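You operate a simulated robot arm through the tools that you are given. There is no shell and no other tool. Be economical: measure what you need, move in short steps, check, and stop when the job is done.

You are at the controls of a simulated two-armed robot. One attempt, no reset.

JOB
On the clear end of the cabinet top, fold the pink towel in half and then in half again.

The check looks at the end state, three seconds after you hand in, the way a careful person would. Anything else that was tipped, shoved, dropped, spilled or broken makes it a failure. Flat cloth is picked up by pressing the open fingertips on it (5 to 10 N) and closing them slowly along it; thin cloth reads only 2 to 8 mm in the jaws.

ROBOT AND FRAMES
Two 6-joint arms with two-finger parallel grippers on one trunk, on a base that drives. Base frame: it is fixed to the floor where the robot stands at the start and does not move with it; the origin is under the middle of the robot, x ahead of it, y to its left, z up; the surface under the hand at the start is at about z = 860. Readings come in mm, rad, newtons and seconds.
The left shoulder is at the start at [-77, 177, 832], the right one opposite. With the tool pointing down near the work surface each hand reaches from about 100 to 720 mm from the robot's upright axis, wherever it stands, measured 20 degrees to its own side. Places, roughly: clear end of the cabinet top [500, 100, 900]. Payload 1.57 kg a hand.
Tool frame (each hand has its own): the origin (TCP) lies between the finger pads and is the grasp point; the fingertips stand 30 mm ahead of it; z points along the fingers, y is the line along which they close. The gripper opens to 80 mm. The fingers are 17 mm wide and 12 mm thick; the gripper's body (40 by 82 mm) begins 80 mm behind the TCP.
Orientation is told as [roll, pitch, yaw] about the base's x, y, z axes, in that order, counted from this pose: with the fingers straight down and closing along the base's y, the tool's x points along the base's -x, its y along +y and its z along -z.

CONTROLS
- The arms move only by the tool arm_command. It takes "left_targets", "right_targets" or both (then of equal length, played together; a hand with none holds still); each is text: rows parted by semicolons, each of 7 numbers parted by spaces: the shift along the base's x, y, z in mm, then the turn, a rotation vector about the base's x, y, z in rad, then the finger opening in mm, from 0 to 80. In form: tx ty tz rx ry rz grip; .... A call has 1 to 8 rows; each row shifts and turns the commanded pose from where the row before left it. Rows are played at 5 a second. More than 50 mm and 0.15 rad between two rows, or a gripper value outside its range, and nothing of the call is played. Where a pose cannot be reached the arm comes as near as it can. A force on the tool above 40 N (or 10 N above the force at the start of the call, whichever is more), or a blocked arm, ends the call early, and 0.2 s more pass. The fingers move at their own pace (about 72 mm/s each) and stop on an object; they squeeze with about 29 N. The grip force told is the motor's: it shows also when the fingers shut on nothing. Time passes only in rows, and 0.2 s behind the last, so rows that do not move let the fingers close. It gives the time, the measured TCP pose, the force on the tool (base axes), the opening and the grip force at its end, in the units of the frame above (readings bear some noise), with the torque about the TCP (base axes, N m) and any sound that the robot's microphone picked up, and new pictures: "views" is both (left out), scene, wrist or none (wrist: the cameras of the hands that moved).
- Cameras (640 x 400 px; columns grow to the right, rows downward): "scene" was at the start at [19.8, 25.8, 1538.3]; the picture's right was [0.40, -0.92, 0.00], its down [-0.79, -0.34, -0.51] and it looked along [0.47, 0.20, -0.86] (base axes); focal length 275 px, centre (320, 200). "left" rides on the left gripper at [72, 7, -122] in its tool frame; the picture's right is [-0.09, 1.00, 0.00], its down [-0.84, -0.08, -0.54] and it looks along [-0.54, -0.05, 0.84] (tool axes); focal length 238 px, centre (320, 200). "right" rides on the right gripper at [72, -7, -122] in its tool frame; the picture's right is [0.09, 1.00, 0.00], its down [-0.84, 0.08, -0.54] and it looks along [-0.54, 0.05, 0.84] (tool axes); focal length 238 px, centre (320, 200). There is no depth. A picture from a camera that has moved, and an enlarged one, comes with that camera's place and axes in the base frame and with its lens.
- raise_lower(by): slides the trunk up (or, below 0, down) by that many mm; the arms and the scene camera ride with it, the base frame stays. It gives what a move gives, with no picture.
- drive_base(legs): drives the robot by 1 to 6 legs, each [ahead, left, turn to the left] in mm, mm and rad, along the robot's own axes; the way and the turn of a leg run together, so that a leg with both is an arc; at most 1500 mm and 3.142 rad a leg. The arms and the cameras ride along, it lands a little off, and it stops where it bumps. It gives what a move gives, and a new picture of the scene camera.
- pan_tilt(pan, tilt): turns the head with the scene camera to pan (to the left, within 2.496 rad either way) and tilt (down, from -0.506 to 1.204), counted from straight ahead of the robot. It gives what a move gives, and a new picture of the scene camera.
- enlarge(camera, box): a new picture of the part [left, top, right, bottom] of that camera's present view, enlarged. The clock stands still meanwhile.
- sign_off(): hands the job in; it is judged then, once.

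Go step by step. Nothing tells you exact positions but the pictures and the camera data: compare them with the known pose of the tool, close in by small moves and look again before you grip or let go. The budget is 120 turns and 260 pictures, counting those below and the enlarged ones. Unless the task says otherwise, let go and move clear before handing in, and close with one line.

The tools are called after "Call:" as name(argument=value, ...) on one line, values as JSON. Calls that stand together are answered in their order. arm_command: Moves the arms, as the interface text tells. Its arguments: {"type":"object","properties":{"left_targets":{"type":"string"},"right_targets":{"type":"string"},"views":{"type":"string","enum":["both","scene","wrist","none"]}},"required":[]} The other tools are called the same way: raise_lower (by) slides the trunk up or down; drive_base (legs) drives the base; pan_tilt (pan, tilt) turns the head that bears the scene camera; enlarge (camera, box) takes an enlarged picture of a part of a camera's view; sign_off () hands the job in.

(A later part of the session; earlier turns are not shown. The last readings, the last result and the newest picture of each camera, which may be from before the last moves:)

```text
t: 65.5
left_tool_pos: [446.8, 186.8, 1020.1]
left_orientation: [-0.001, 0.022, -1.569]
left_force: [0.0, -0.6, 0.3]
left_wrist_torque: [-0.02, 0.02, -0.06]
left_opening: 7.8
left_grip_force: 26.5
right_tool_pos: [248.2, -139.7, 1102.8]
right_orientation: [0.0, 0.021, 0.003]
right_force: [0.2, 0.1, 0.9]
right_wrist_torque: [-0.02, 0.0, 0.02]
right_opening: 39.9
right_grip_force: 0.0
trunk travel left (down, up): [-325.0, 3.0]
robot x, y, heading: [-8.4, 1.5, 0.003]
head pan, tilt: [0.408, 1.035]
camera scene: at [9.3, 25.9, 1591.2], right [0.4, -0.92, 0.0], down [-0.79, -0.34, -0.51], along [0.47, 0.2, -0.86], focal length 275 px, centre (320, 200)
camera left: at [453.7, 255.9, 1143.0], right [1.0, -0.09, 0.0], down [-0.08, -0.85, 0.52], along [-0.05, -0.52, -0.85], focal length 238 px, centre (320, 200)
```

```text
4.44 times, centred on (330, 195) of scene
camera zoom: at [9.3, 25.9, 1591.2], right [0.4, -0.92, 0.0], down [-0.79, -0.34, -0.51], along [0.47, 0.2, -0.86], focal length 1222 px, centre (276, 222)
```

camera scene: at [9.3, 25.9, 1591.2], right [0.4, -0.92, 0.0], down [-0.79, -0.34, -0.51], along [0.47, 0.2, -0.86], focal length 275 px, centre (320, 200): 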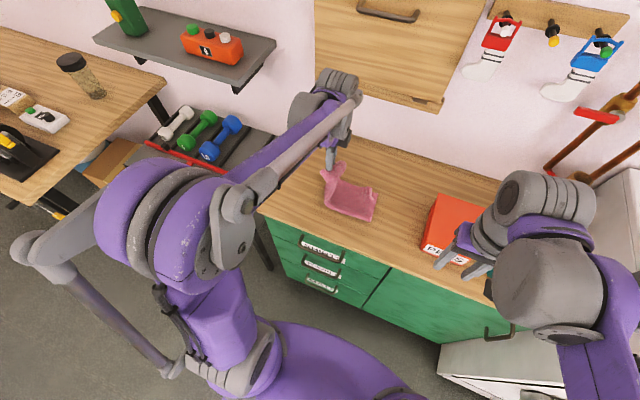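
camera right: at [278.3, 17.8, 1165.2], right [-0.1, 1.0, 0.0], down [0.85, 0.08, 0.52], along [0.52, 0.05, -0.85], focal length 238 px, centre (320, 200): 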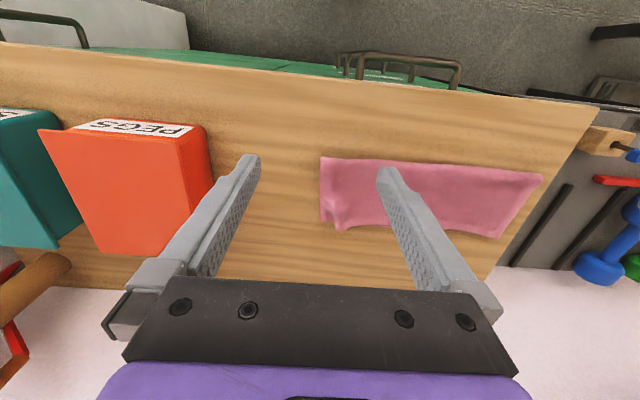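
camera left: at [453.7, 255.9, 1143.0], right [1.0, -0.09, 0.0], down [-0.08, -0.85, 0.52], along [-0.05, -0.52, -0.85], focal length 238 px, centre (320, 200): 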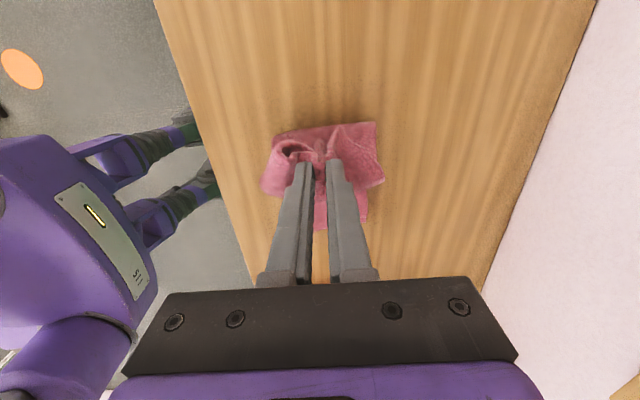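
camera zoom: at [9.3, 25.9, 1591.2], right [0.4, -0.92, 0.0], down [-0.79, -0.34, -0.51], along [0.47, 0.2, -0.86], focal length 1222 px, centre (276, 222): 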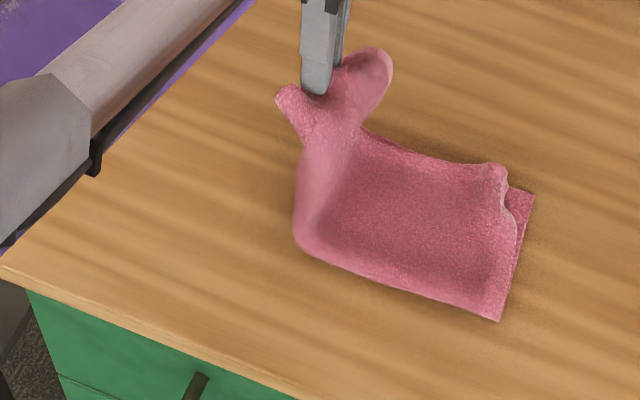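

The right end hasn't moved at all. I'll continue the arc down onto it.

Call:
arm_command(left_targets="0 -25 1 0 0 0 0; 0 -23.5 -6 0 0 0 0; 0 -26.5 -12 0 0 0 0; 0 -22.5 -16 0 0 0 0; 0 -18.5 -20 0 0 0 0; 0 -15 -23 0 0 0 0; 0 -8 -20 0 0 0 0; 0 -3 -15 0 0 0 0")

Call:
enlarge(camera="scene", box=[270, 150, 390, 240])

Call:
enlarge(camera="left", box=[200, 60, 440, 240])

```text
t: 67.3
left_tool_pos: [447.2, 45.6, 909.6]
left_orientation: [0.0, 0.023, -1.566]
left_force: [-0.2, 2.1, 8.9]
left_wrist_torque: [0.05, -0.01, -0.01]
left_opening: 7.3
left_grip_force: 26.3
right_tool_pos: [247.6, -139.6, 1102.8]
right_orientation: [0.0, 0.021, 0.003]
right_force: [-0.3, -0.5, -0.6]
right_wrist_torque: [0.03, 0.0, 0.01]
right_opening: 39.9
right_grip_force: 0.0
trunk travel left (down, up): [-325.0, 3.0]
robot x, y, heading: [-8.0, -0.7, -0.001]
head pan, tilt: [0.408, 1.035]
camera scene: at [8.4, 25.6, 1591.4], right [0.4, -0.92, 0.0], down [-0.79, -0.34, -0.51], along [0.47, 0.2, -0.86], focal length 275 px, centre (320, 200)
camera left: at [453.3, 114.7, 1032.5], right [1.0, -0.09, 0.0], down [-0.08, -0.85, 0.52], along [-0.05, -0.52, -0.85], focal length 238 px, centre (320, 200)
```

scene: 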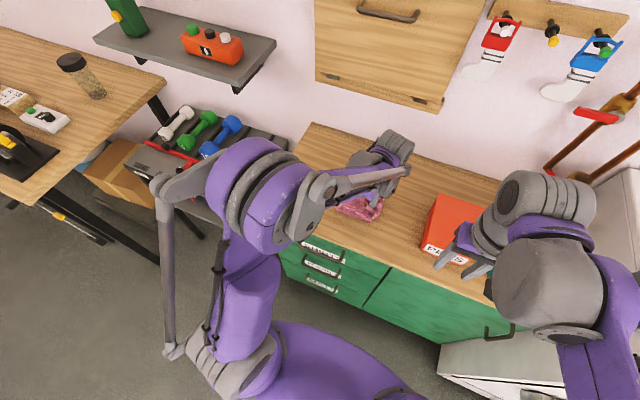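
left: 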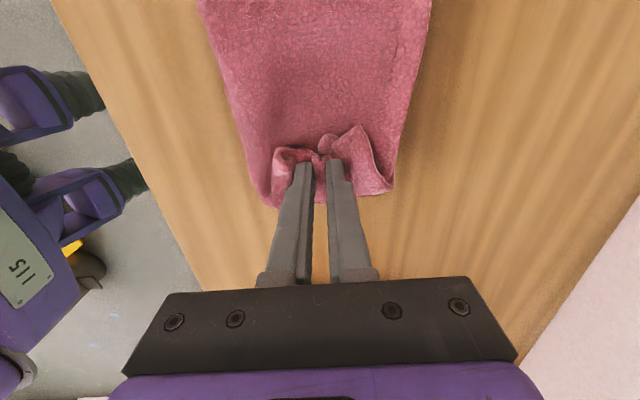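

```text
4.44 times, centred on (330, 195) of scene
camera zoom: at [8.4, 25.6, 1591.4], right [0.4, -0.92, 0.0], down [-0.79, -0.34, -0.51], along [0.47, 0.2, -0.86], focal length 1222 px, centre (276, 222)
```

zoom: 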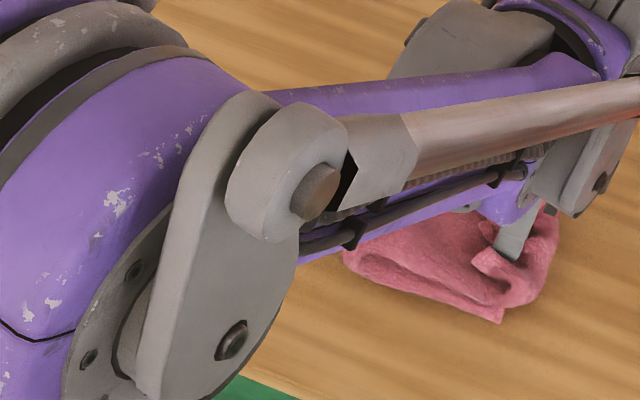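

```text
2.22 times, centred on (320, 150) of left
camera zoom: at [453.3, 114.7, 1032.5], right [1.0, -0.09, 0.0], down [-0.08, -0.85, 0.52], along [-0.05, -0.52, -0.85], focal length 530 px, centre (320, 311)
```

zoom: 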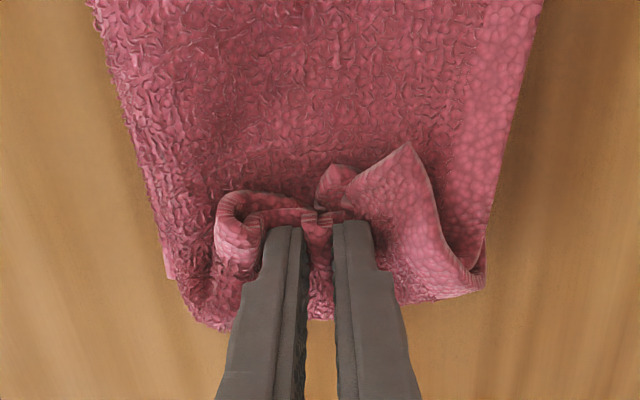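

The end is curled under the grip and would overhang after release, with the hinge pulled too far right. I'll go back up over the middle and check the hinge.

Call:
arm_command(left_targets="0 3 15 0 0 0 0; 0 8 20 0 0 0 0; 0 15 23 0 0 0 0; 0 18.5 20 0 0 0 0; 0 22.5 16 0 0 0 0; 0 26.5 12 0 0 0 0; 0 23.5 6 0 0 0 0; 0 25 0 0 0 0 0")

Call:
enlarge(camera="scene", box=[270, 150, 390, 240])

```text
t: 69.1
left_tool_pos: [447.4, 187.8, 1019.8]
left_orientation: [-0.003, 0.023, -1.568]
left_force: [0.3, 0.1, -0.3]
left_wrist_torque: [-0.01, 0.01, -0.06]
left_opening: 7.4
left_grip_force: 26.9
right_tool_pos: [248.7, -139.8, 1102.8]
right_orientation: [0.0, 0.023, 0.003]
right_force: [0.3, 0.0, -0.4]
right_wrist_torque: [-0.01, -0.02, 0.02]
right_opening: 40.0
right_grip_force: 0.0
trunk travel left (down, up): [-325.0, 3.0]
robot x, y, heading: [-5.2, 0.1, 0.006]
head pan, tilt: [0.408, 1.035]
camera scene: at [9.2, 26.2, 1591.2], right [0.4, -0.92, 0.0], down [-0.79, -0.34, -0.51], along [0.47, 0.2, -0.86], focal length 275 px, centre (320, 200)
camera left: at [453.5, 257.9, 1143.7], right [1.0, -0.09, 0.0], down [-0.08, -0.85, 0.52], along [-0.05, -0.52, -0.85], focal length 238 px, centre (320, 200)
```

scene: 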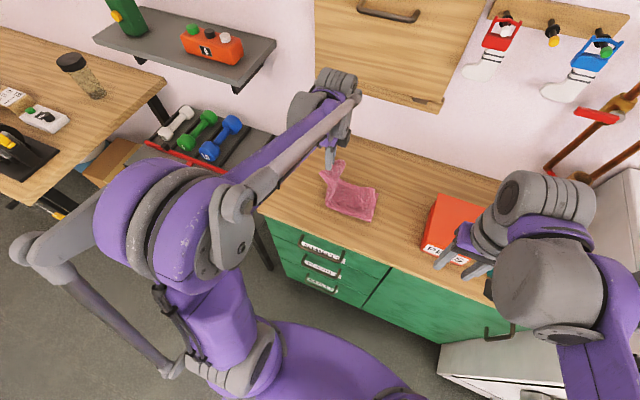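
left: 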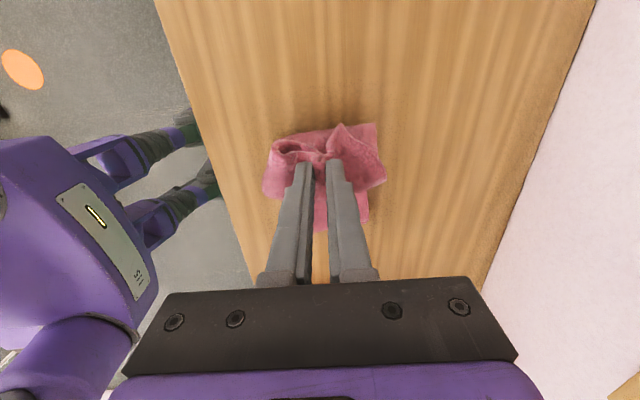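

```text
4.44 times, centred on (330, 195) of scene
camera zoom: at [9.2, 26.2, 1591.2], right [0.4, -0.92, 0.0], down [-0.79, -0.34, -0.51], along [0.47, 0.2, -0.86], focal length 1222 px, centre (276, 222)
```

zoom: 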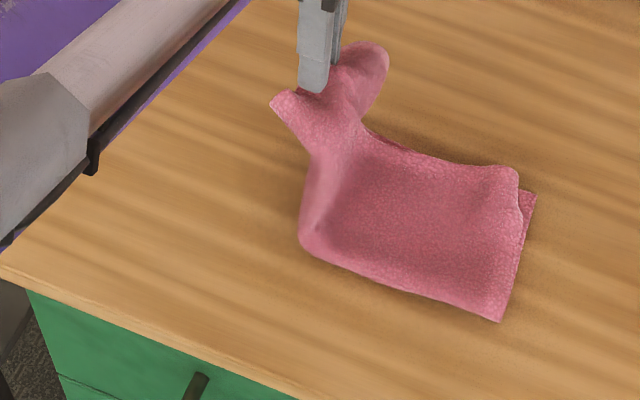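

The right end is still in place and the hinge is at y≈173. I'll ease back a bit to move the hinge to ~183, then lay down with the grip ending at y≈80, so the uncurled end should land flush.

Call:
arm_command(left_targets="0 14 -7 0 0 0 0; 0 12 -8 0 0 0 0; 0 0 0 0 0 0 0; 0 -20 3 0 0 0 0; 0 -25 0 0 0 0 0; 0 -25 -8 0 0 0 0; 0 -20 -12 0 0 0 0", views="scene")

Call:
arm_command(left_targets="0 -15 -16 0 0 0 0; 0 -12 -18 0 0 0 0; 0 -9 -18 0 0 0 0; 0 -6 -17 0 0 0 0; 0 -3 -14 0 0 0 0; 0 0 0 0 0 0 0")

Call:
enlarge(camera="left", box=[200, 60, 440, 240])

```text
t: 70.7
left_tool_pos: [448.8, 122.6, 989.3]
left_orientation: [-0.002, 0.023, -1.569]
left_force: [0.7, -0.3, 0.9]
left_wrist_torque: [0.0, 0.01, 0.01]
left_opening: 7.3
left_grip_force: 26.4
right_tool_pos: [247.3, -140.4, 1102.2]
right_orientation: [0.001, 0.02, 0.003]
right_force: [0.4, -0.2, 0.5]
right_wrist_torque: [-0.01, -0.01, 0.0]
right_opening: 39.6
right_grip_force: 0.0
trunk travel left (down, up): [-325.0, 3.0]
robot x, y, heading: [-10.5, 2.5, 0.005]
head pan, tilt: [0.408, 1.035]
camera scene: at [9.4, 25.1, 1591.2], right [0.4, -0.92, 0.0], down [-0.79, -0.34, -0.51], along [0.47, 0.2, -0.86], focal length 275 px, centre (320, 200)
```

scene: 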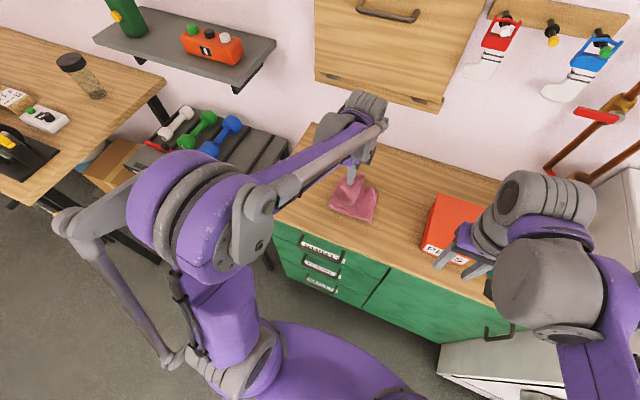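

```text
t: 72.1
left_tool_pos: [446.0, 77.6, 906.3]
left_orientation: [0.001, 0.026, -1.57]
left_force: [1.2, 3.5, 20.8]
left_wrist_torque: [0.16, -0.05, 0.0]
left_opening: 7.6
left_grip_force: 26.3
right_tool_pos: [247.0, -139.1, 1102.9]
right_orientation: [0.0, 0.02, 0.003]
right_force: [-0.2, -0.1, -0.2]
right_wrist_torque: [-0.02, -0.02, 0.05]
right_opening: 40.2
right_grip_force: 0.0
trunk travel left (down, up): [-325.0, 3.0]
robot x, y, heading: [-4.3, 2.3, 0.002]
head pan, tilt: [0.408, 1.035]
camera scene: at [7.8, 25.9, 1591.4], right [0.4, -0.92, 0.0], down [-0.79, -0.34, -0.51], along [0.47, 0.2, -0.86], focal length 275 px, centre (320, 200)
camera left: at [452.7, 148.6, 1029.9], right [1.0, -0.09, 0.0], down [-0.08, -0.85, 0.52], along [-0.05, -0.52, -0.85], focal length 238 px, centre (320, 200)
```

scene: 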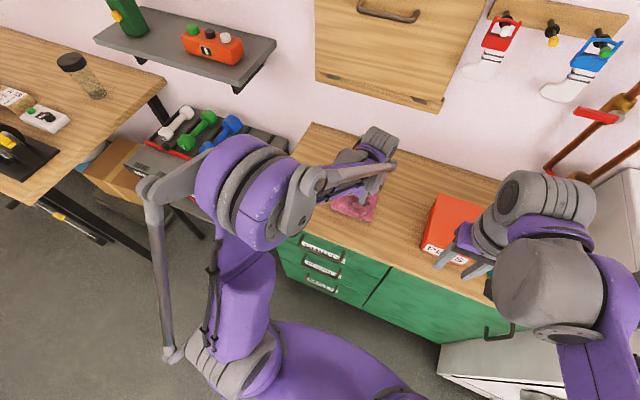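
left: 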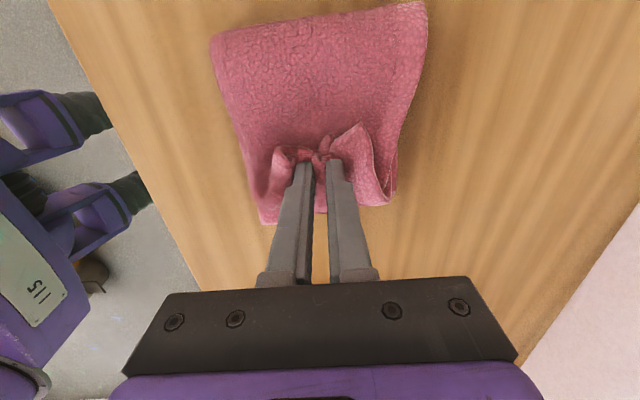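

```text
2.22 times, centred on (320, 150) of left
camera zoom: at [452.7, 148.6, 1029.9], right [1.0, -0.09, 0.0], down [-0.08, -0.85, 0.52], along [-0.05, -0.52, -0.85], focal length 530 px, centre (320, 311)
```

zoom: 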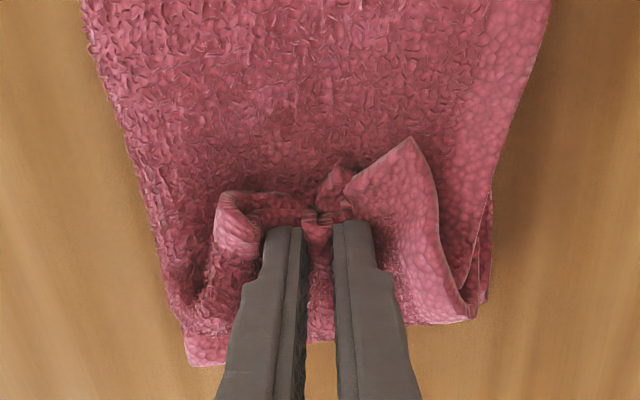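

The hinge is at about y≈163, so the end will overhang somewhat. I'll release, let it uncurl, and then re-grip it from above in this orientation for a clean final lay, as worked before.

Call:
arm_command(left_targets="0 0 3 0 0 0 0; 0 0 0 0 0 0 12; 0 0 0 0 0 0 22; 0 0 0 0 0 0 32; 0 0 0 0 0 0 36; 0 0 20 0 0 0 36; 0 0 40 0 0 0 36; 0 10 40 0 0 0 36", views="none")

Call:
arm_command(left_targets="0 40 10 0 0 0 36; 0 40 10 0 0 0 36; 0 40 0 0 0 0 36; 0 0 0 0 0 0 36")

Call:
enlarge(camera="scene", box=[290, 150, 410, 240])

```text
t: 73.9
left_tool_pos: [447.0, 88.7, 1009.7]
left_orientation: [0.0, 0.022, -1.569]
left_force: [0.2, 0.5, 0.1]
left_wrist_torque: [0.03, 0.01, -0.01]
left_opening: 35.9
left_grip_force: 0.1
right_tool_pos: [248.0, -138.9, 1103.4]
right_orientation: [0.0, 0.021, 0.005]
right_force: [1.2, -1.2, 0.3]
right_wrist_torque: [0.0, -0.01, 0.03]
right_opening: 39.8
right_grip_force: 0.1
trunk travel left (down, up): [-325.0, 3.0]
robot x, y, heading: [-11.6, -0.6, 0.001]
head pan, tilt: [0.408, 1.035]
```

```text
t: 74.9
left_tool_pos: [447.4, 208.9, 1029.4]
left_orientation: [0.0, 0.026, -1.569]
left_force: [-0.5, 0.0, 0.3]
left_wrist_torque: [0.02, 0.01, 0.01]
left_opening: 36.3
left_grip_force: 0.1
right_tool_pos: [246.9, -140.6, 1103.1]
right_orientation: [0.001, 0.02, 0.004]
right_force: [0.0, -0.5, -0.8]
right_wrist_torque: [0.02, -0.02, 0.01]
right_opening: 40.0
right_grip_force: 0.1
trunk travel left (down, up): [-325.0, 3.0]
robot x, y, heading: [-6.8, 1.4, 0.0]
head pan, tilt: [0.408, 1.035]
camera scene: at [9.1, 25.0, 1591.2], right [0.4, -0.92, 0.0], down [-0.79, -0.34, -0.51], along [0.47, 0.2, -0.86], focal length 275 px, centre (320, 200)
camera left: at [453.6, 278.8, 1153.0], right [1.0, -0.09, 0.0], down [-0.08, -0.85, 0.52], along [-0.05, -0.52, -0.85], focal length 238 px, centre (320, 200)
```

scene: 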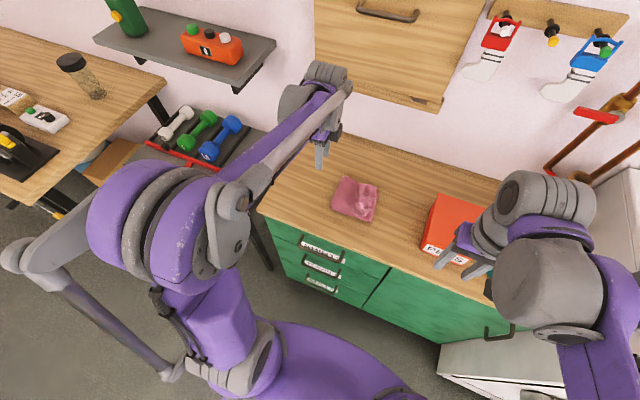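
left: 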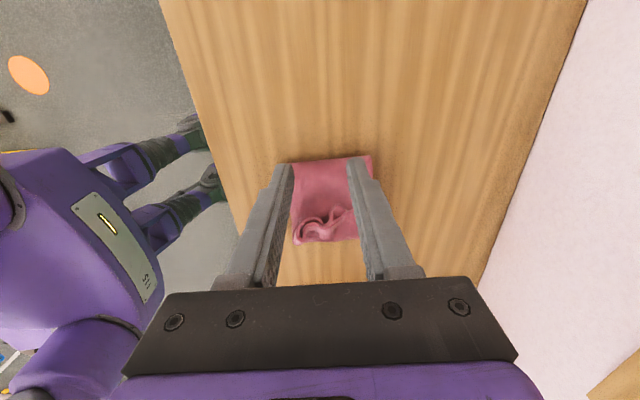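

```text
4.44 times, centred on (350, 195) of scene
camera zoom: at [9.1, 25.0, 1591.2], right [0.4, -0.92, 0.0], down [-0.79, -0.34, -0.51], along [0.47, 0.2, -0.86], focal length 1222 px, centre (187, 222)
```

zoom: 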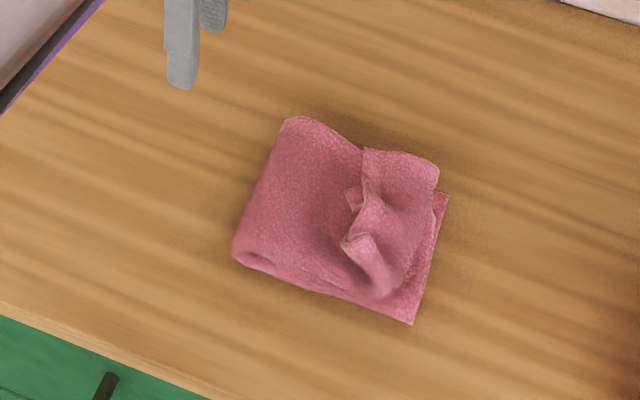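

The end now rests curled back on top. I'll sweep its free edge outward with the open fingertips, from +y toward −y and rising, so it flips flat.

Call:
arm_command(left_targets="0 -30 -25 0 0 0 56; 0 -30 -30 0 0 0 56; 0 -22 -30 0 0 0 56; 0 0 -27 0 0 0 56; 0 0 -8 0 0 0 56; 0 0 0 0 0 0 56", views="wrist")

Call:
enlarge(camera="left", box=[200, 80, 440, 260])

```text
t: 76.3
left_tool_pos: [446.5, 127.1, 908.3]
left_orientation: [0.001, 0.023, -1.57]
left_force: [0.9, 1.1, 0.8]
left_wrist_torque: [-0.02, 0.01, 0.0]
left_opening: 56.1
left_grip_force: 0.0
right_tool_pos: [245.5, -141.1, 1102.2]
right_orientation: [0.001, 0.022, 0.003]
right_force: [-0.1, 0.1, -0.6]
right_wrist_torque: [-0.02, -0.01, 0.01]
right_opening: 39.9
right_grip_force: 0.1
trunk travel left (down, up): [-325.0, 3.0]
robot x, y, heading: [-11.7, -1.0, 0.001]
head pan, tilt: [0.408, 1.035]
camera left: at [453.5, 196.5, 1031.5], right [1.0, -0.09, 0.0], down [-0.08, -0.85, 0.52], along [-0.05, -0.52, -0.85], focal length 238 px, centre (320, 200)
```

left: 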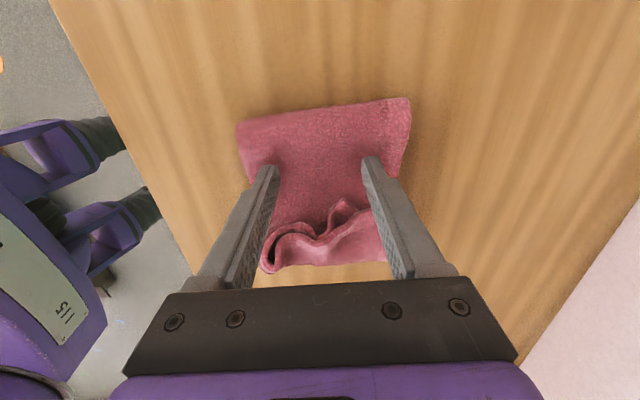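

```text
2.22 times, centred on (320, 170) of left
camera zoom: at [453.5, 196.5, 1031.5], right [1.0, -0.09, 0.0], down [-0.08, -0.85, 0.52], along [-0.05, -0.52, -0.85], focal length 530 px, centre (320, 267)
```

zoom: 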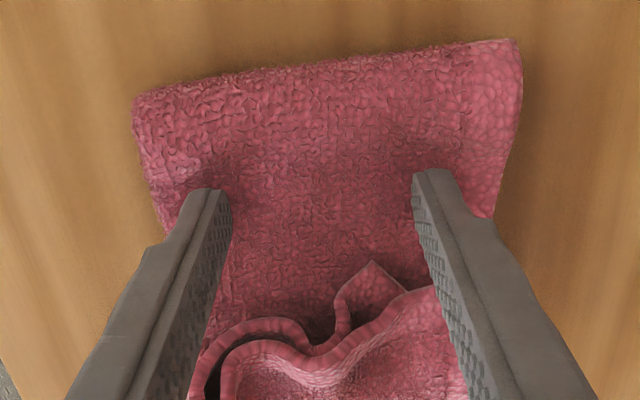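

Call:
arm_command(left_targets="0 -10 5 0 0 0 50; 0 -12 4 0 0 0 50; 0 -14 4 0 0 0 50; 0 -15 4 0 0 0 50; 0 -15 2 0 0 0 50; 0 -15 0 0 0 0 50; 0 -15 -2 0 0 0 50; 0 0 0 0 0 0 50")

Call:
enlarge(camera="left", box=[200, 60, 440, 240])

```text
t: 78.1
left_tool_pos: [447.4, 30.1, 925.1]
left_orientation: [-0.001, 0.023, -1.57]
left_force: [-0.6, -0.1, 0.4]
left_wrist_torque: [0.03, -0.01, -0.01]
left_opening: 50.1
left_grip_force: 0.0
right_tool_pos: [248.2, -139.8, 1102.9]
right_orientation: [0.001, 0.022, 0.003]
right_force: [-0.4, -0.3, 0.5]
right_wrist_torque: [0.0, 0.01, -0.02]
right_opening: 40.1
right_grip_force: 0.0
trunk travel left (down, up): [-325.0, 3.0]
robot x, y, heading: [-10.5, -1.9, 0.008]
head pan, tilt: [0.408, 1.035]
camera scene: at [9.1, 25.8, 1591.2], right [0.4, -0.92, 0.0], down [-0.79, -0.34, -0.51], along [0.47, 0.2, -0.86], focal length 275 px, centre (320, 200)
camera left: at [453.4, 99.6, 1049.4], right [1.0, -0.09, 0.0], down [-0.08, -0.85, 0.52], along [-0.05, -0.52, -0.85], focal length 238 px, centre (320, 200)
```

scene: 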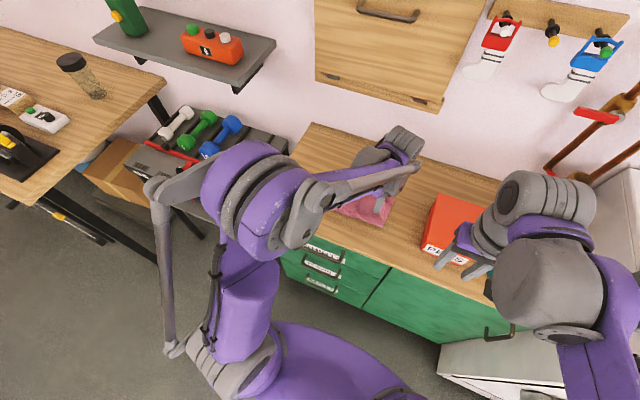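
left: 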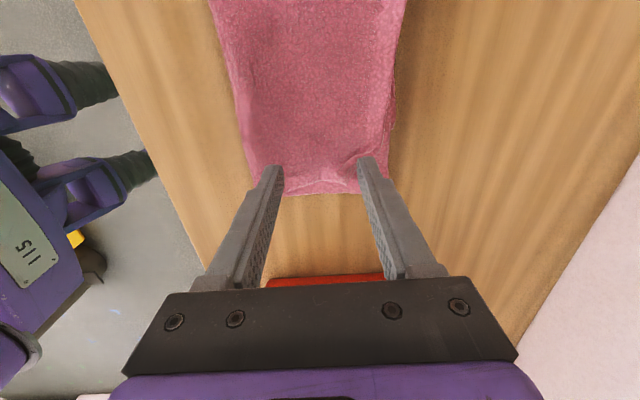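

```text
2.22 times, centred on (320, 150) of left
camera zoom: at [453.4, 99.6, 1049.4], right [1.0, -0.09, 0.0], down [-0.08, -0.85, 0.52], along [-0.05, -0.52, -0.85], focal length 530 px, centre (320, 311)
```

zoom: 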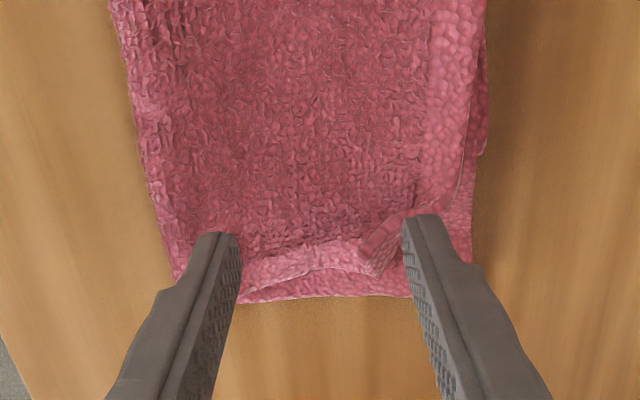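

The end flipped over flat and looks nearly flush. I'll lift off and look from above.

Call:
arm_command(left_targets="0 0 30 0 0 0 50; 0 20 40 0 0 0 50; 0 40 20 0 0 0 50; 0 45 10 0 0 0 50; 0 45 0 0 0 0 50; 0 45 0 0 0 0 50; 0 0 0 0 0 0 50")

Call:
enlarge(camera="scene", box=[290, 150, 410, 240])

Call:
enlarge(camera="left", box=[240, 140, 400, 260])

```text
t: 79.7
left_tool_pos: [446.8, 226.0, 1026.3]
left_orientation: [0.0, 0.024, -1.568]
left_force: [-0.4, -0.5, -0.1]
left_wrist_torque: [0.02, -0.02, 0.0]
left_opening: 49.9
left_grip_force: 0.1
right_tool_pos: [246.6, -140.9, 1103.0]
right_orientation: [0.0, 0.022, 0.003]
right_force: [-0.1, 0.4, -0.2]
right_wrist_torque: [0.03, -0.04, -0.01]
right_opening: 40.3
right_grip_force: 0.1
trunk travel left (down, up): [-325.0, 3.0]
robot x, y, heading: [-5.1, -1.3, 0.003]
head pan, tilt: [0.408, 1.035]
camera scene: at [9.1, 24.8, 1591.2], right [0.4, -0.92, 0.0], down [-0.79, -0.34, -0.51], along [0.47, 0.2, -0.86], focal length 275 px, centre (320, 200)
camera left: at [453.8, 295.8, 1149.6], right [1.0, -0.09, 0.0], down [-0.08, -0.85, 0.52], along [-0.05, -0.52, -0.85], focal length 238 px, centre (320, 200)
```

scene: 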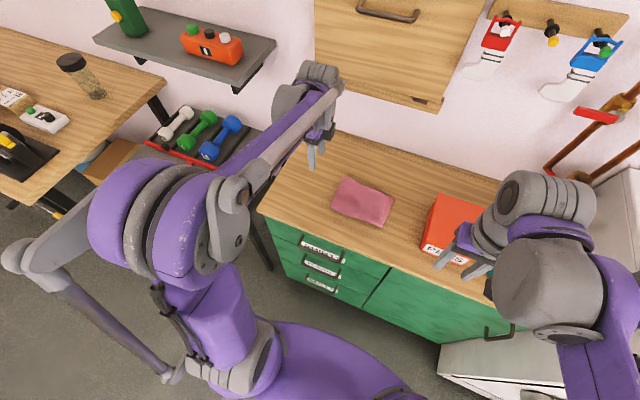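
left: 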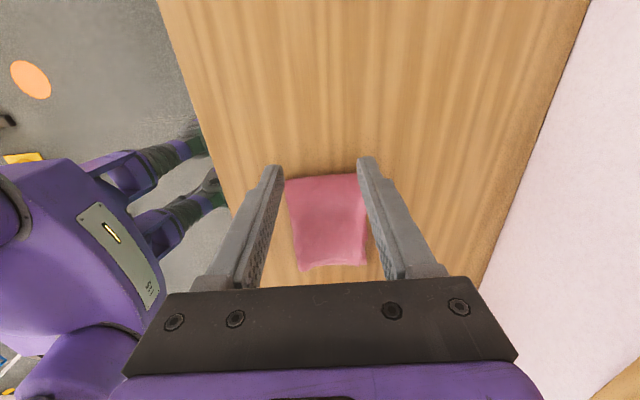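

```text
4.44 times, centred on (350, 195) of scene
camera zoom: at [9.1, 24.8, 1591.2], right [0.4, -0.92, 0.0], down [-0.79, -0.34, -0.51], along [0.47, 0.2, -0.86], focal length 1222 px, centre (187, 222)
```

zoom: 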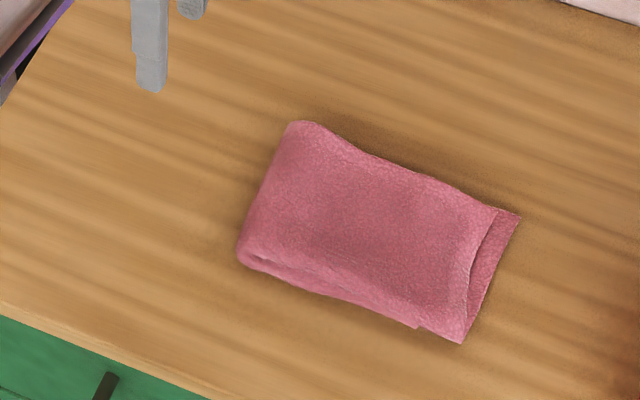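

```text
3.33 times, centred on (320, 200) of left
camera zoom: at [453.8, 295.8, 1149.6], right [1.0, -0.09, 0.0], down [-0.08, -0.85, 0.52], along [-0.05, -0.52, -0.85], focal length 794 px, centre (320, 200)
```

zoom: 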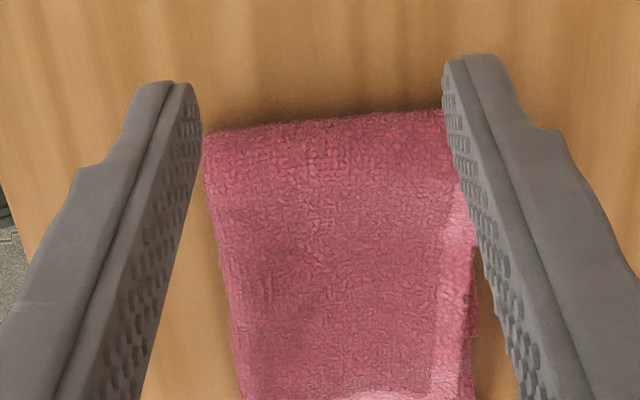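

The fold is tidy, but the upper half overhangs the lower right end by about 34 mm. I'll re-grip this end from above, the same trick as before, and lay it back flush.

Call:
arm_command(left_targets="0 -45 0 0 0 0 36; 0 -45 0 0 0 0 36; 0 -45 -10 0 0 0 36; 0 -45 -15 0 0 0 36; 0 -36 -25 0 0 0 36; 0 0 -30 0 0 0 36; 0 0 -20 0 0 0 36; 0 0 0 0 0 0 36", views="wrist")

Call:
enlarge(camera="left", box=[200, 80, 440, 260])

```text
t: 81.5
left_tool_pos: [446.8, 9.1, 924.7]
left_orientation: [-0.002, 0.023, -1.568]
left_force: [0.3, -0.4, 0.1]
left_wrist_torque: [0.0, 0.03, 0.02]
left_opening: 36.1
left_grip_force: 0.0
right_tool_pos: [247.6, -139.8, 1102.8]
right_orientation: [-0.001, 0.019, 0.003]
right_force: [0.0, 0.4, -0.1]
right_wrist_torque: [0.04, 0.02, -0.01]
right_opening: 39.8
right_grip_force: 0.0
trunk travel left (down, up): [-325.0, 3.0]
robot x, y, heading: [-10.5, -1.7, 0.002]
head pan, tilt: [0.408, 1.035]
camera left: at [453.4, 79.8, 1048.5], right [1.0, -0.09, 0.0], down [-0.08, -0.85, 0.52], along [-0.05, -0.52, -0.85], focal length 238 px, centre (320, 200)
```

left: 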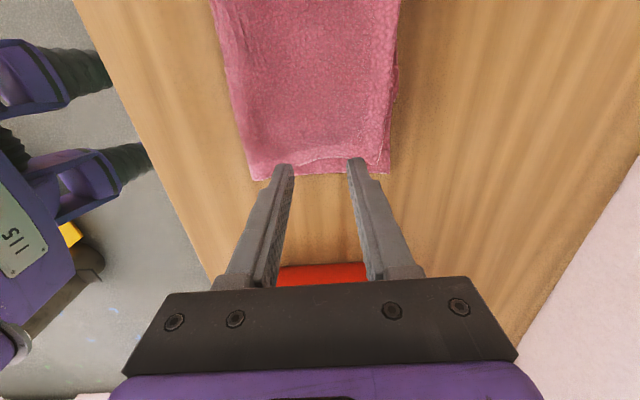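

```text
2.22 times, centred on (320, 170) of left
camera zoom: at [453.4, 79.8, 1048.5], right [1.0, -0.09, 0.0], down [-0.08, -0.85, 0.52], along [-0.05, -0.52, -0.85], focal length 530 px, centre (320, 267)
```

zoom: 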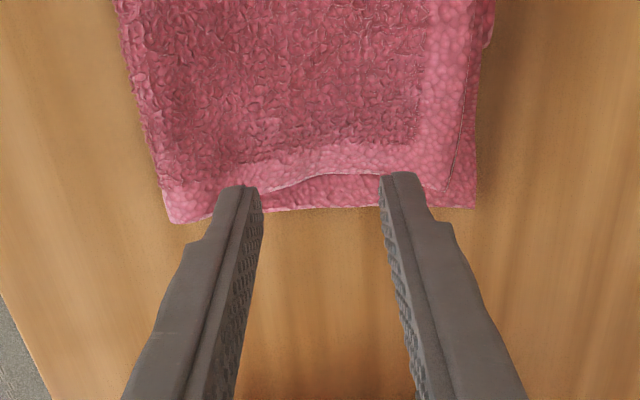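

The top layer's edge is at y≈7 and the layer below it ends at y≈−5. I'll shift to y≈17 so both are caught, and press.

Call:
arm_command(left_targets="0 8 -10 0 0 0 36; 0 0 -10 0 0 0 36; 0 0 -5 0 0 0 36; 0 0 -2 0 0 0 36; 0 0 -1 0 0 0 36; 0 0 0 0 0 0 36", views="none")

```text
t: 82.9
left_tool_pos: [446.4, 16.3, 897.4]
left_orientation: [-0.002, 0.023, -1.567]
left_force: [0.6, 0.3, 6.7]
left_wrist_torque: [0.06, 0.03, 0.0]
left_opening: 35.7
left_grip_force: 0.0
right_tool_pos: [247.0, -140.3, 1103.1]
right_orientation: [-0.001, 0.02, 0.005]
right_force: [0.3, 1.1, -0.5]
right_wrist_torque: [-0.02, 0.02, -0.04]
right_opening: 40.2
right_grip_force: 0.1
trunk travel left (down, up): [-325.0, 3.0]
robot x, y, heading: [-11.3, 0.6, 0.009]
head pan, tilt: [0.408, 1.035]
```

Call:
arm_command(left_targets="0 0 -1 0 0 0 36; 0 0 0 0 0 0 31; 0 0 0 0 0 0 26; 0 0 0 0 0 0 20; 0 0 0 0 0 0 14; 0 0 0 0 0 0 8; 0 0 0 0 0 0 0; 0 0 0 0 0 0 0", views="wrist")

Call:
enlarge(camera="left", box=[200, 80, 440, 260])

```text
t: 84.7
left_tool_pos: [446.4, 16.9, 898.1]
left_orientation: [0.0, 0.022, -1.568]
left_force: [-0.3, -0.9, 11.2]
left_wrist_torque: [-0.01, 0.01, 0.06]
left_opening: 8.1
left_grip_force: 26.8
right_tool_pos: [246.2, -140.2, 1103.9]
right_orientation: [-0.001, 0.021, 0.003]
right_force: [-0.8, 0.5, 0.0]
right_wrist_torque: [0.01, -0.02, 0.02]
right_opening: 39.9
right_grip_force: 0.0
trunk travel left (down, up): [-325.0, 3.0]
robot x, y, heading: [-4.6, -2.3, 0.002]
head pan, tilt: [0.408, 1.035]
camera left: at [453.3, 86.8, 1020.5], right [1.0, -0.09, 0.0], down [-0.08, -0.85, 0.52], along [-0.05, -0.52, -0.85], focal length 238 px, centre (320, 200)
```

left: 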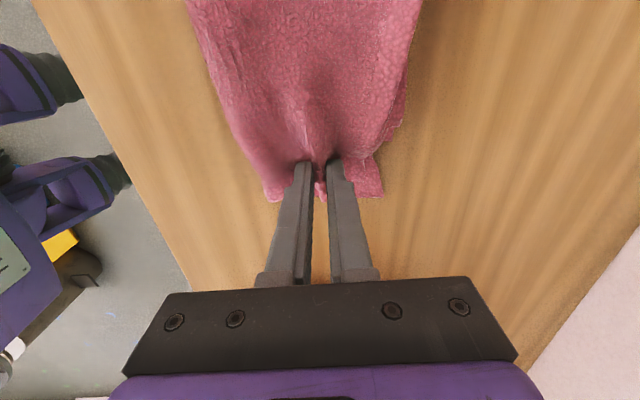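

```text
2.22 times, centred on (320, 170) of left
camera zoom: at [453.3, 86.8, 1020.5], right [1.0, -0.09, 0.0], down [-0.08, -0.85, 0.52], along [-0.05, -0.52, -0.85], focal length 530 px, centre (320, 267)
```

zoom: 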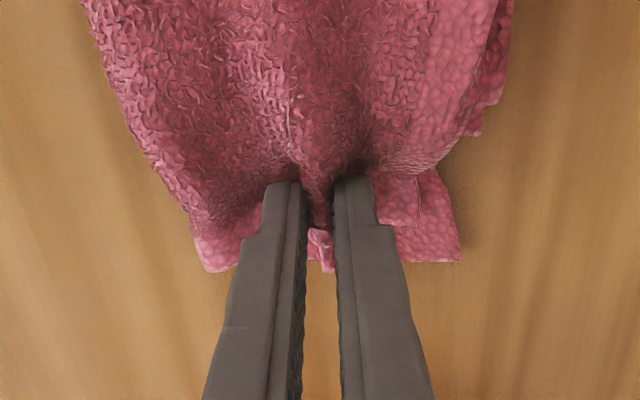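

Opening 8.1 mm, so both layers are held. I'm lifting up and over the middle.

Call:
arm_command(left_targets="0 5 18 0 0 0 0; 0 12 20 0 0 0 0; 0 20 20 0 0 0 0; 0 24 18 0 0 0 0; 0 28 14 0 0 0 0; 0 30 10 0 0 0 0; 0 30 6 0 0 0 0; 0 30 4 0 0 0 0")

Call:
enlarge(camera="scene", box=[290, 150, 410, 240])

```text
t: 86.5
left_tool_pos: [447.7, 198.2, 1006.3]
left_orientation: [-0.001, 0.022, -1.569]
left_force: [0.4, -0.1, -0.2]
left_wrist_torque: [-0.04, 0.03, 0.03]
left_opening: 7.4
left_grip_force: 26.5
right_tool_pos: [246.8, -139.2, 1102.0]
right_orientation: [0.001, 0.021, 0.003]
right_force: [-0.2, 0.4, 0.2]
right_wrist_torque: [0.0, 0.0, 0.01]
right_opening: 39.9
right_grip_force: 0.1
trunk travel left (down, up): [-325.0, 3.0]
robot x, y, heading: [-10.3, 0.4, 0.005]
head pan, tilt: [0.408, 1.035]
camera scene: at [9.1, 26.2, 1591.2], right [0.4, -0.92, 0.0], down [-0.79, -0.34, -0.51], along [0.47, 0.2, -0.86], focal length 275 px, centre (320, 200)
camera left: at [454.3, 267.0, 1130.4], right [1.0, -0.09, 0.0], down [-0.08, -0.85, 0.52], along [-0.05, -0.52, -0.85], focal length 238 px, centre (320, 200)
```

scene: 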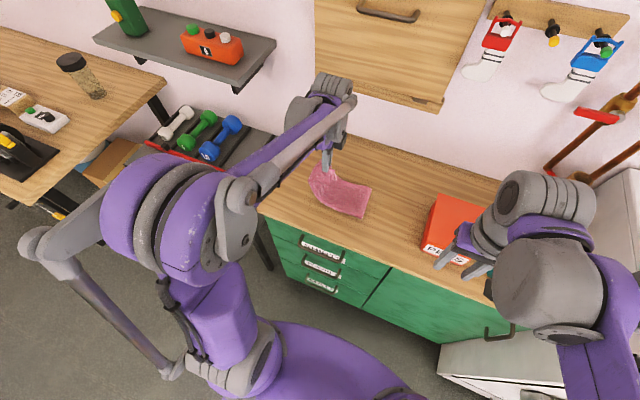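
left: 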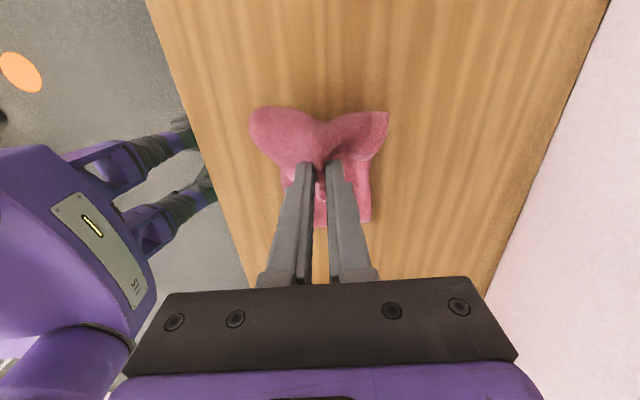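

```text
4.44 times, centred on (350, 195) of scene
camera zoom: at [9.1, 26.2, 1591.2], right [0.4, -0.92, 0.0], down [-0.79, -0.34, -0.51], along [0.47, 0.2, -0.86], focal length 1222 px, centre (187, 222)
```

zoom: 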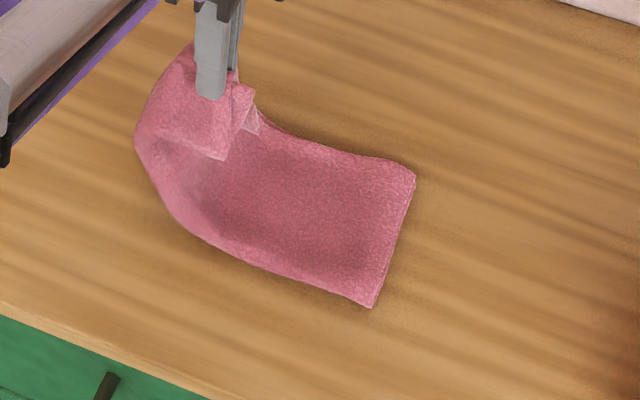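

The lower end slid to y≈58, so the new flush target is y≈58 with the hinge near 208. I'll lay it over with the grip ending at y≈70.

Call:
arm_command(left_targets="0 6 7 0 0 0 0; 0 -20 0 0 0 0 0; 0 -28 -7 0 0 0 0; 0 -25 -13 0 0 0 0; 0 -22 -17 0 0 0 0; 0 -17 -18 0 0 0 0; 0 -12 -20 0 0 0 0; 0 -6 -18 0 0 0 0")

Call:
enlarge(camera="left", box=[200, 20, 440, 240])

Call:
enlarge(camera="scene", box=[290, 150, 410, 240])

```text
t: 88.3
left_tool_pos: [447.5, 71.8, 920.7]
left_orientation: [-0.001, 0.022, -1.567]
left_force: [0.1, 0.4, 0.0]
left_wrist_torque: [-0.03, 0.05, 0.01]
left_opening: 7.2
left_grip_force: 26.8
right_tool_pos: [248.6, -140.5, 1101.7]
right_orientation: [0.001, 0.021, 0.003]
right_force: [-0.5, 0.4, -0.3]
right_wrist_torque: [0.01, 0.0, 0.0]
right_opening: 39.8
right_grip_force: 0.1
trunk travel left (down, up): [-325.0, 3.0]
robot x, y, heading: [-8.4, 0.7, 0.003]
head pan, tilt: [0.408, 1.035]
camera scene: at [9.5, 25.4, 1591.2], right [0.4, -0.92, 0.0], down [-0.79, -0.34, -0.51], along [0.47, 0.2, -0.86], focal length 275 px, centre (320, 200)
camera left: at [454.0, 142.0, 1043.6], right [1.0, -0.09, 0.0], down [-0.08, -0.85, 0.52], along [-0.05, -0.52, -0.85], focal length 238 px, centre (320, 200)
```

scene: 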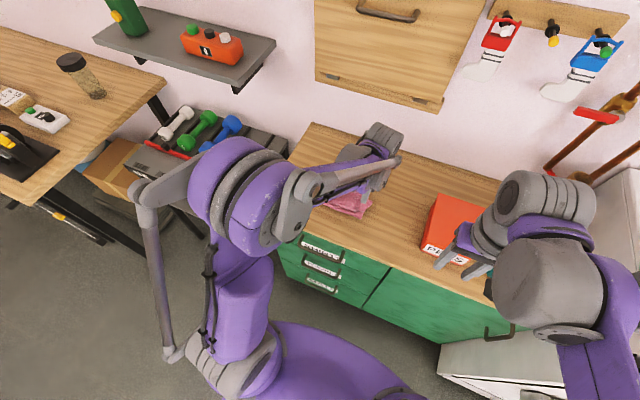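
left: 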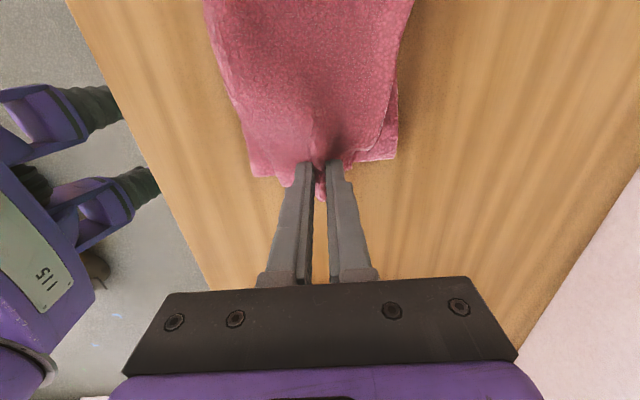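

```text
1.82 times, centred on (320, 130) of left
camera zoom: at [454.0, 142.0, 1043.6], right [1.0, -0.09, 0.0], down [-0.08, -0.85, 0.52], along [-0.05, -0.52, -0.85], focal length 433 px, centre (320, 327)
```

zoom: 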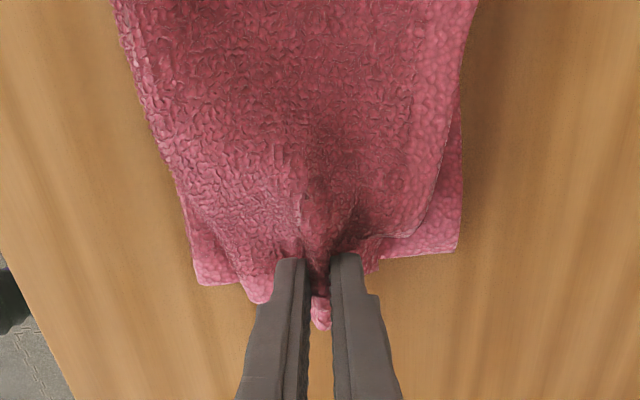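

```text
4.44 times, centred on (350, 195) of scene
camera zoom: at [9.5, 25.4, 1591.2], right [0.4, -0.92, 0.0], down [-0.79, -0.34, -0.51], along [0.47, 0.2, -0.86], focal length 1222 px, centre (187, 222)
```

zoom: 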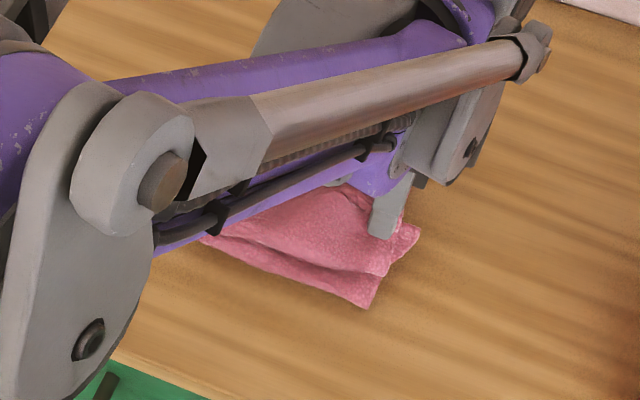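

The end is about to land flush (lower end y≈61–67, pinched edges at y≈51–63). I'll shift 3 mm back, set down and release.

Call:
arm_command(left_targets="0 3 -6 0 0 0 0; 0 0 -6 0 0 0 0; 0 0 0 0 0 0 8; 0 0 0 0 0 0 16; 0 0 0 0 0 0 26; 0 0 0 0 0 0 36; 0 0 15 0 0 0 36; 0 0 40 0 0 0 36", views="wrist")

Call:
arm_command(left_targets="0 40 20 0 0 0 36; 0 45 10 0 0 0 60; 0 45 0 0 0 0 80; 0 30 0 0 0 0 80; 0 0 0 0 0 0 80")

Call:
enlarge(camera="scene", box=[290, 150, 410, 240])

```text
t: 90.1
left_tool_pos: [447.0, 73.9, 965.3]
left_orientation: [0.0, 0.023, -1.57]
left_force: [0.2, -1.2, -0.1]
left_wrist_torque: [0.0, 0.0, -0.03]
left_opening: 35.9
left_grip_force: 0.0
right_tool_pos: [246.5, -140.7, 1103.7]
right_orientation: [0.0, 0.022, 0.003]
right_force: [1.0, -0.4, 0.0]
right_wrist_torque: [-0.02, -0.02, -0.03]
right_opening: 39.9
right_grip_force: 0.0
trunk travel left (down, up): [-325.0, 3.0]
robot x, y, heading: [-9.0, -0.6, 0.008]
head pan, tilt: [0.408, 1.035]
camera left: at [452.5, 144.3, 1088.3], right [1.0, -0.09, 0.0], down [-0.08, -0.85, 0.52], along [-0.05, -0.52, -0.85], focal length 238 px, centre (320, 200)
```

left: 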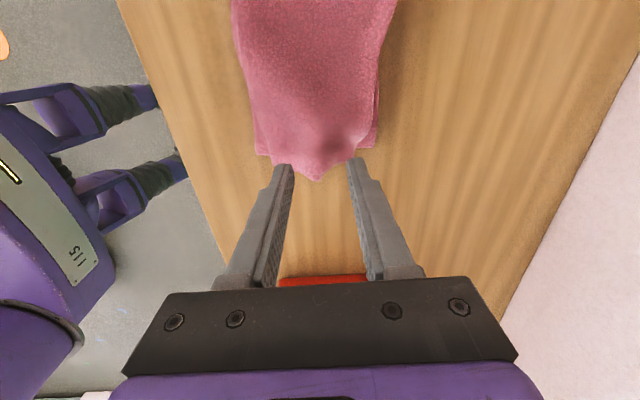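

```text
t: 91.3
left_tool_pos: [447.4, 235.4, 994.4]
left_orientation: [0.001, 0.024, -1.57]
left_force: [-0.3, 0.8, 0.6]
left_wrist_torque: [-0.01, 0.03, -0.01]
left_opening: 80.0
left_grip_force: 0.1
right_tool_pos: [247.2, -140.5, 1102.6]
right_orientation: [0.0, 0.018, 0.005]
right_force: [-0.3, 0.0, 0.5]
right_wrist_torque: [0.01, -0.02, -0.04]
right_opening: 40.0
right_grip_force: 0.1
trunk travel left (down, up): [-325.0, 3.0]
robot x, y, heading: [-10.6, -4.3, 0.005]
head pan, tilt: [0.408, 1.035]
camera scene: at [9.1, 25.0, 1591.2], right [0.4, -0.92, 0.0], down [-0.79, -0.34, -0.51], along [0.47, 0.2, -0.86], focal length 275 px, centre (320, 200)
camera left: at [453.3, 304.7, 1117.0], right [1.0, -0.09, 0.0], down [-0.08, -0.85, 0.52], along [-0.05, -0.52, -0.85], focal length 238 px, centre (320, 200)
```

scene: 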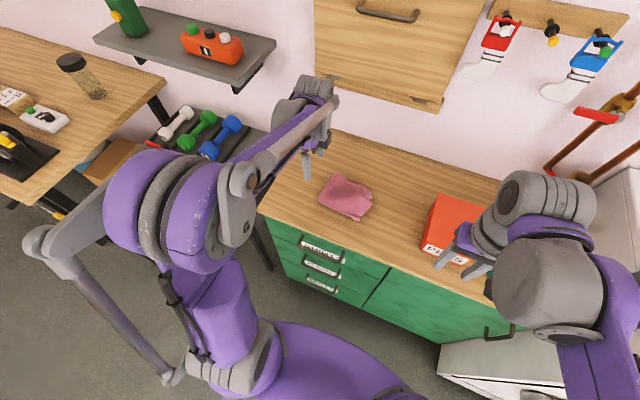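
left: 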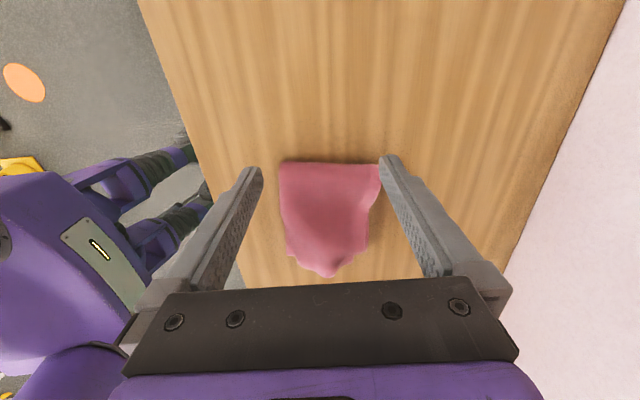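

```text
4.44 times, centred on (350, 195) of scene
camera zoom: at [9.1, 25.0, 1591.2], right [0.4, -0.92, 0.0], down [-0.79, -0.34, -0.51], along [0.47, 0.2, -0.86], focal length 1222 px, centre (187, 222)
```

zoom: 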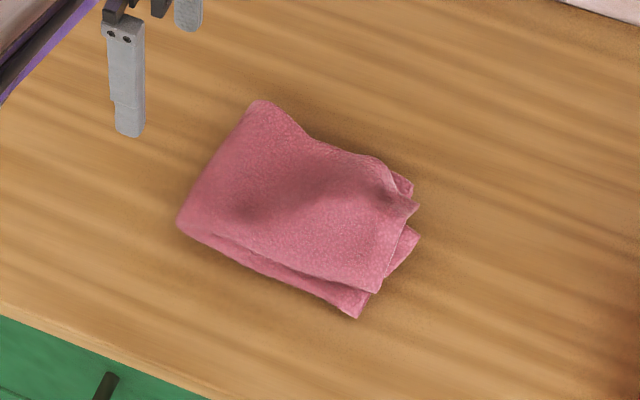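

It is quarter-folded and aligned, but the right end is still bunched from the pinch. I'll press lightly there with nearly closed fingers and open them to spread it out.

Call:
arm_command(left_targets="0 -45 0 0 0 0 20; 0 -45 -15 0 0 0 20; 0 -40 -20 0 0 0 20; 0 -25 -25 0 0 0 20; 0 0 -12 0 0 0 20; 0 0 0 0 0 0 20", views="wrist")

Call:
enlarge(camera="left", box=[200, 20, 440, 240])

```text
t: 92.7
left_tool_pos: [448.3, 80.1, 922.0]
left_orientation: [0.0, 0.024, -1.569]
left_force: [-0.3, 0.1, 0.0]
left_wrist_torque: [-0.01, 0.04, 0.02]
left_opening: 20.3
left_grip_force: 0.0
right_tool_pos: [247.1, -140.3, 1101.8]
right_orientation: [0.002, 0.021, 0.004]
right_force: [0.7, -0.8, -0.9]
right_wrist_torque: [0.0, 0.02, -0.01]
right_opening: 39.9
right_grip_force: 0.1
trunk travel left (down, up): [-325.0, 3.0]
robot x, y, heading: [-8.5, -1.4, 0.0]
head pan, tilt: [0.408, 1.035]
camera left: at [453.8, 150.1, 1044.7], right [1.0, -0.09, 0.0], down [-0.08, -0.85, 0.52], along [-0.05, -0.52, -0.85], focal length 238 px, centre (320, 200)
```

left: 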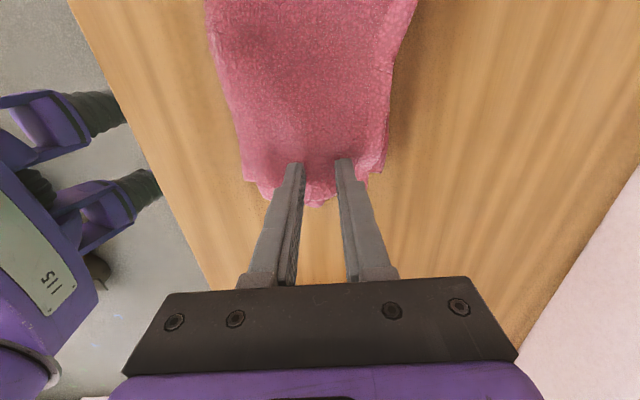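

```text
1.82 times, centred on (320, 130) of left
camera zoom: at [453.8, 150.1, 1044.7], right [1.0, -0.09, 0.0], down [-0.08, -0.85, 0.52], along [-0.05, -0.52, -0.85], focal length 433 px, centre (320, 327)
```

zoom: 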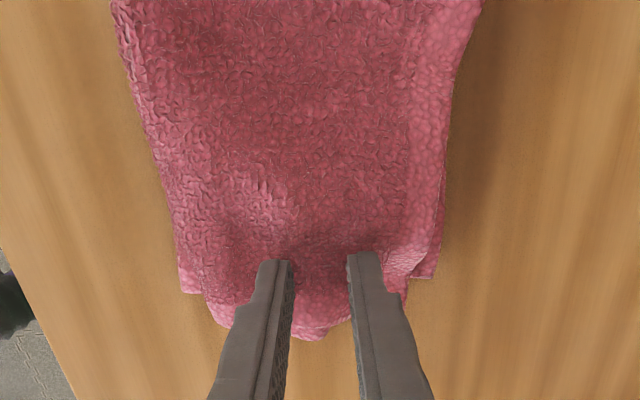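

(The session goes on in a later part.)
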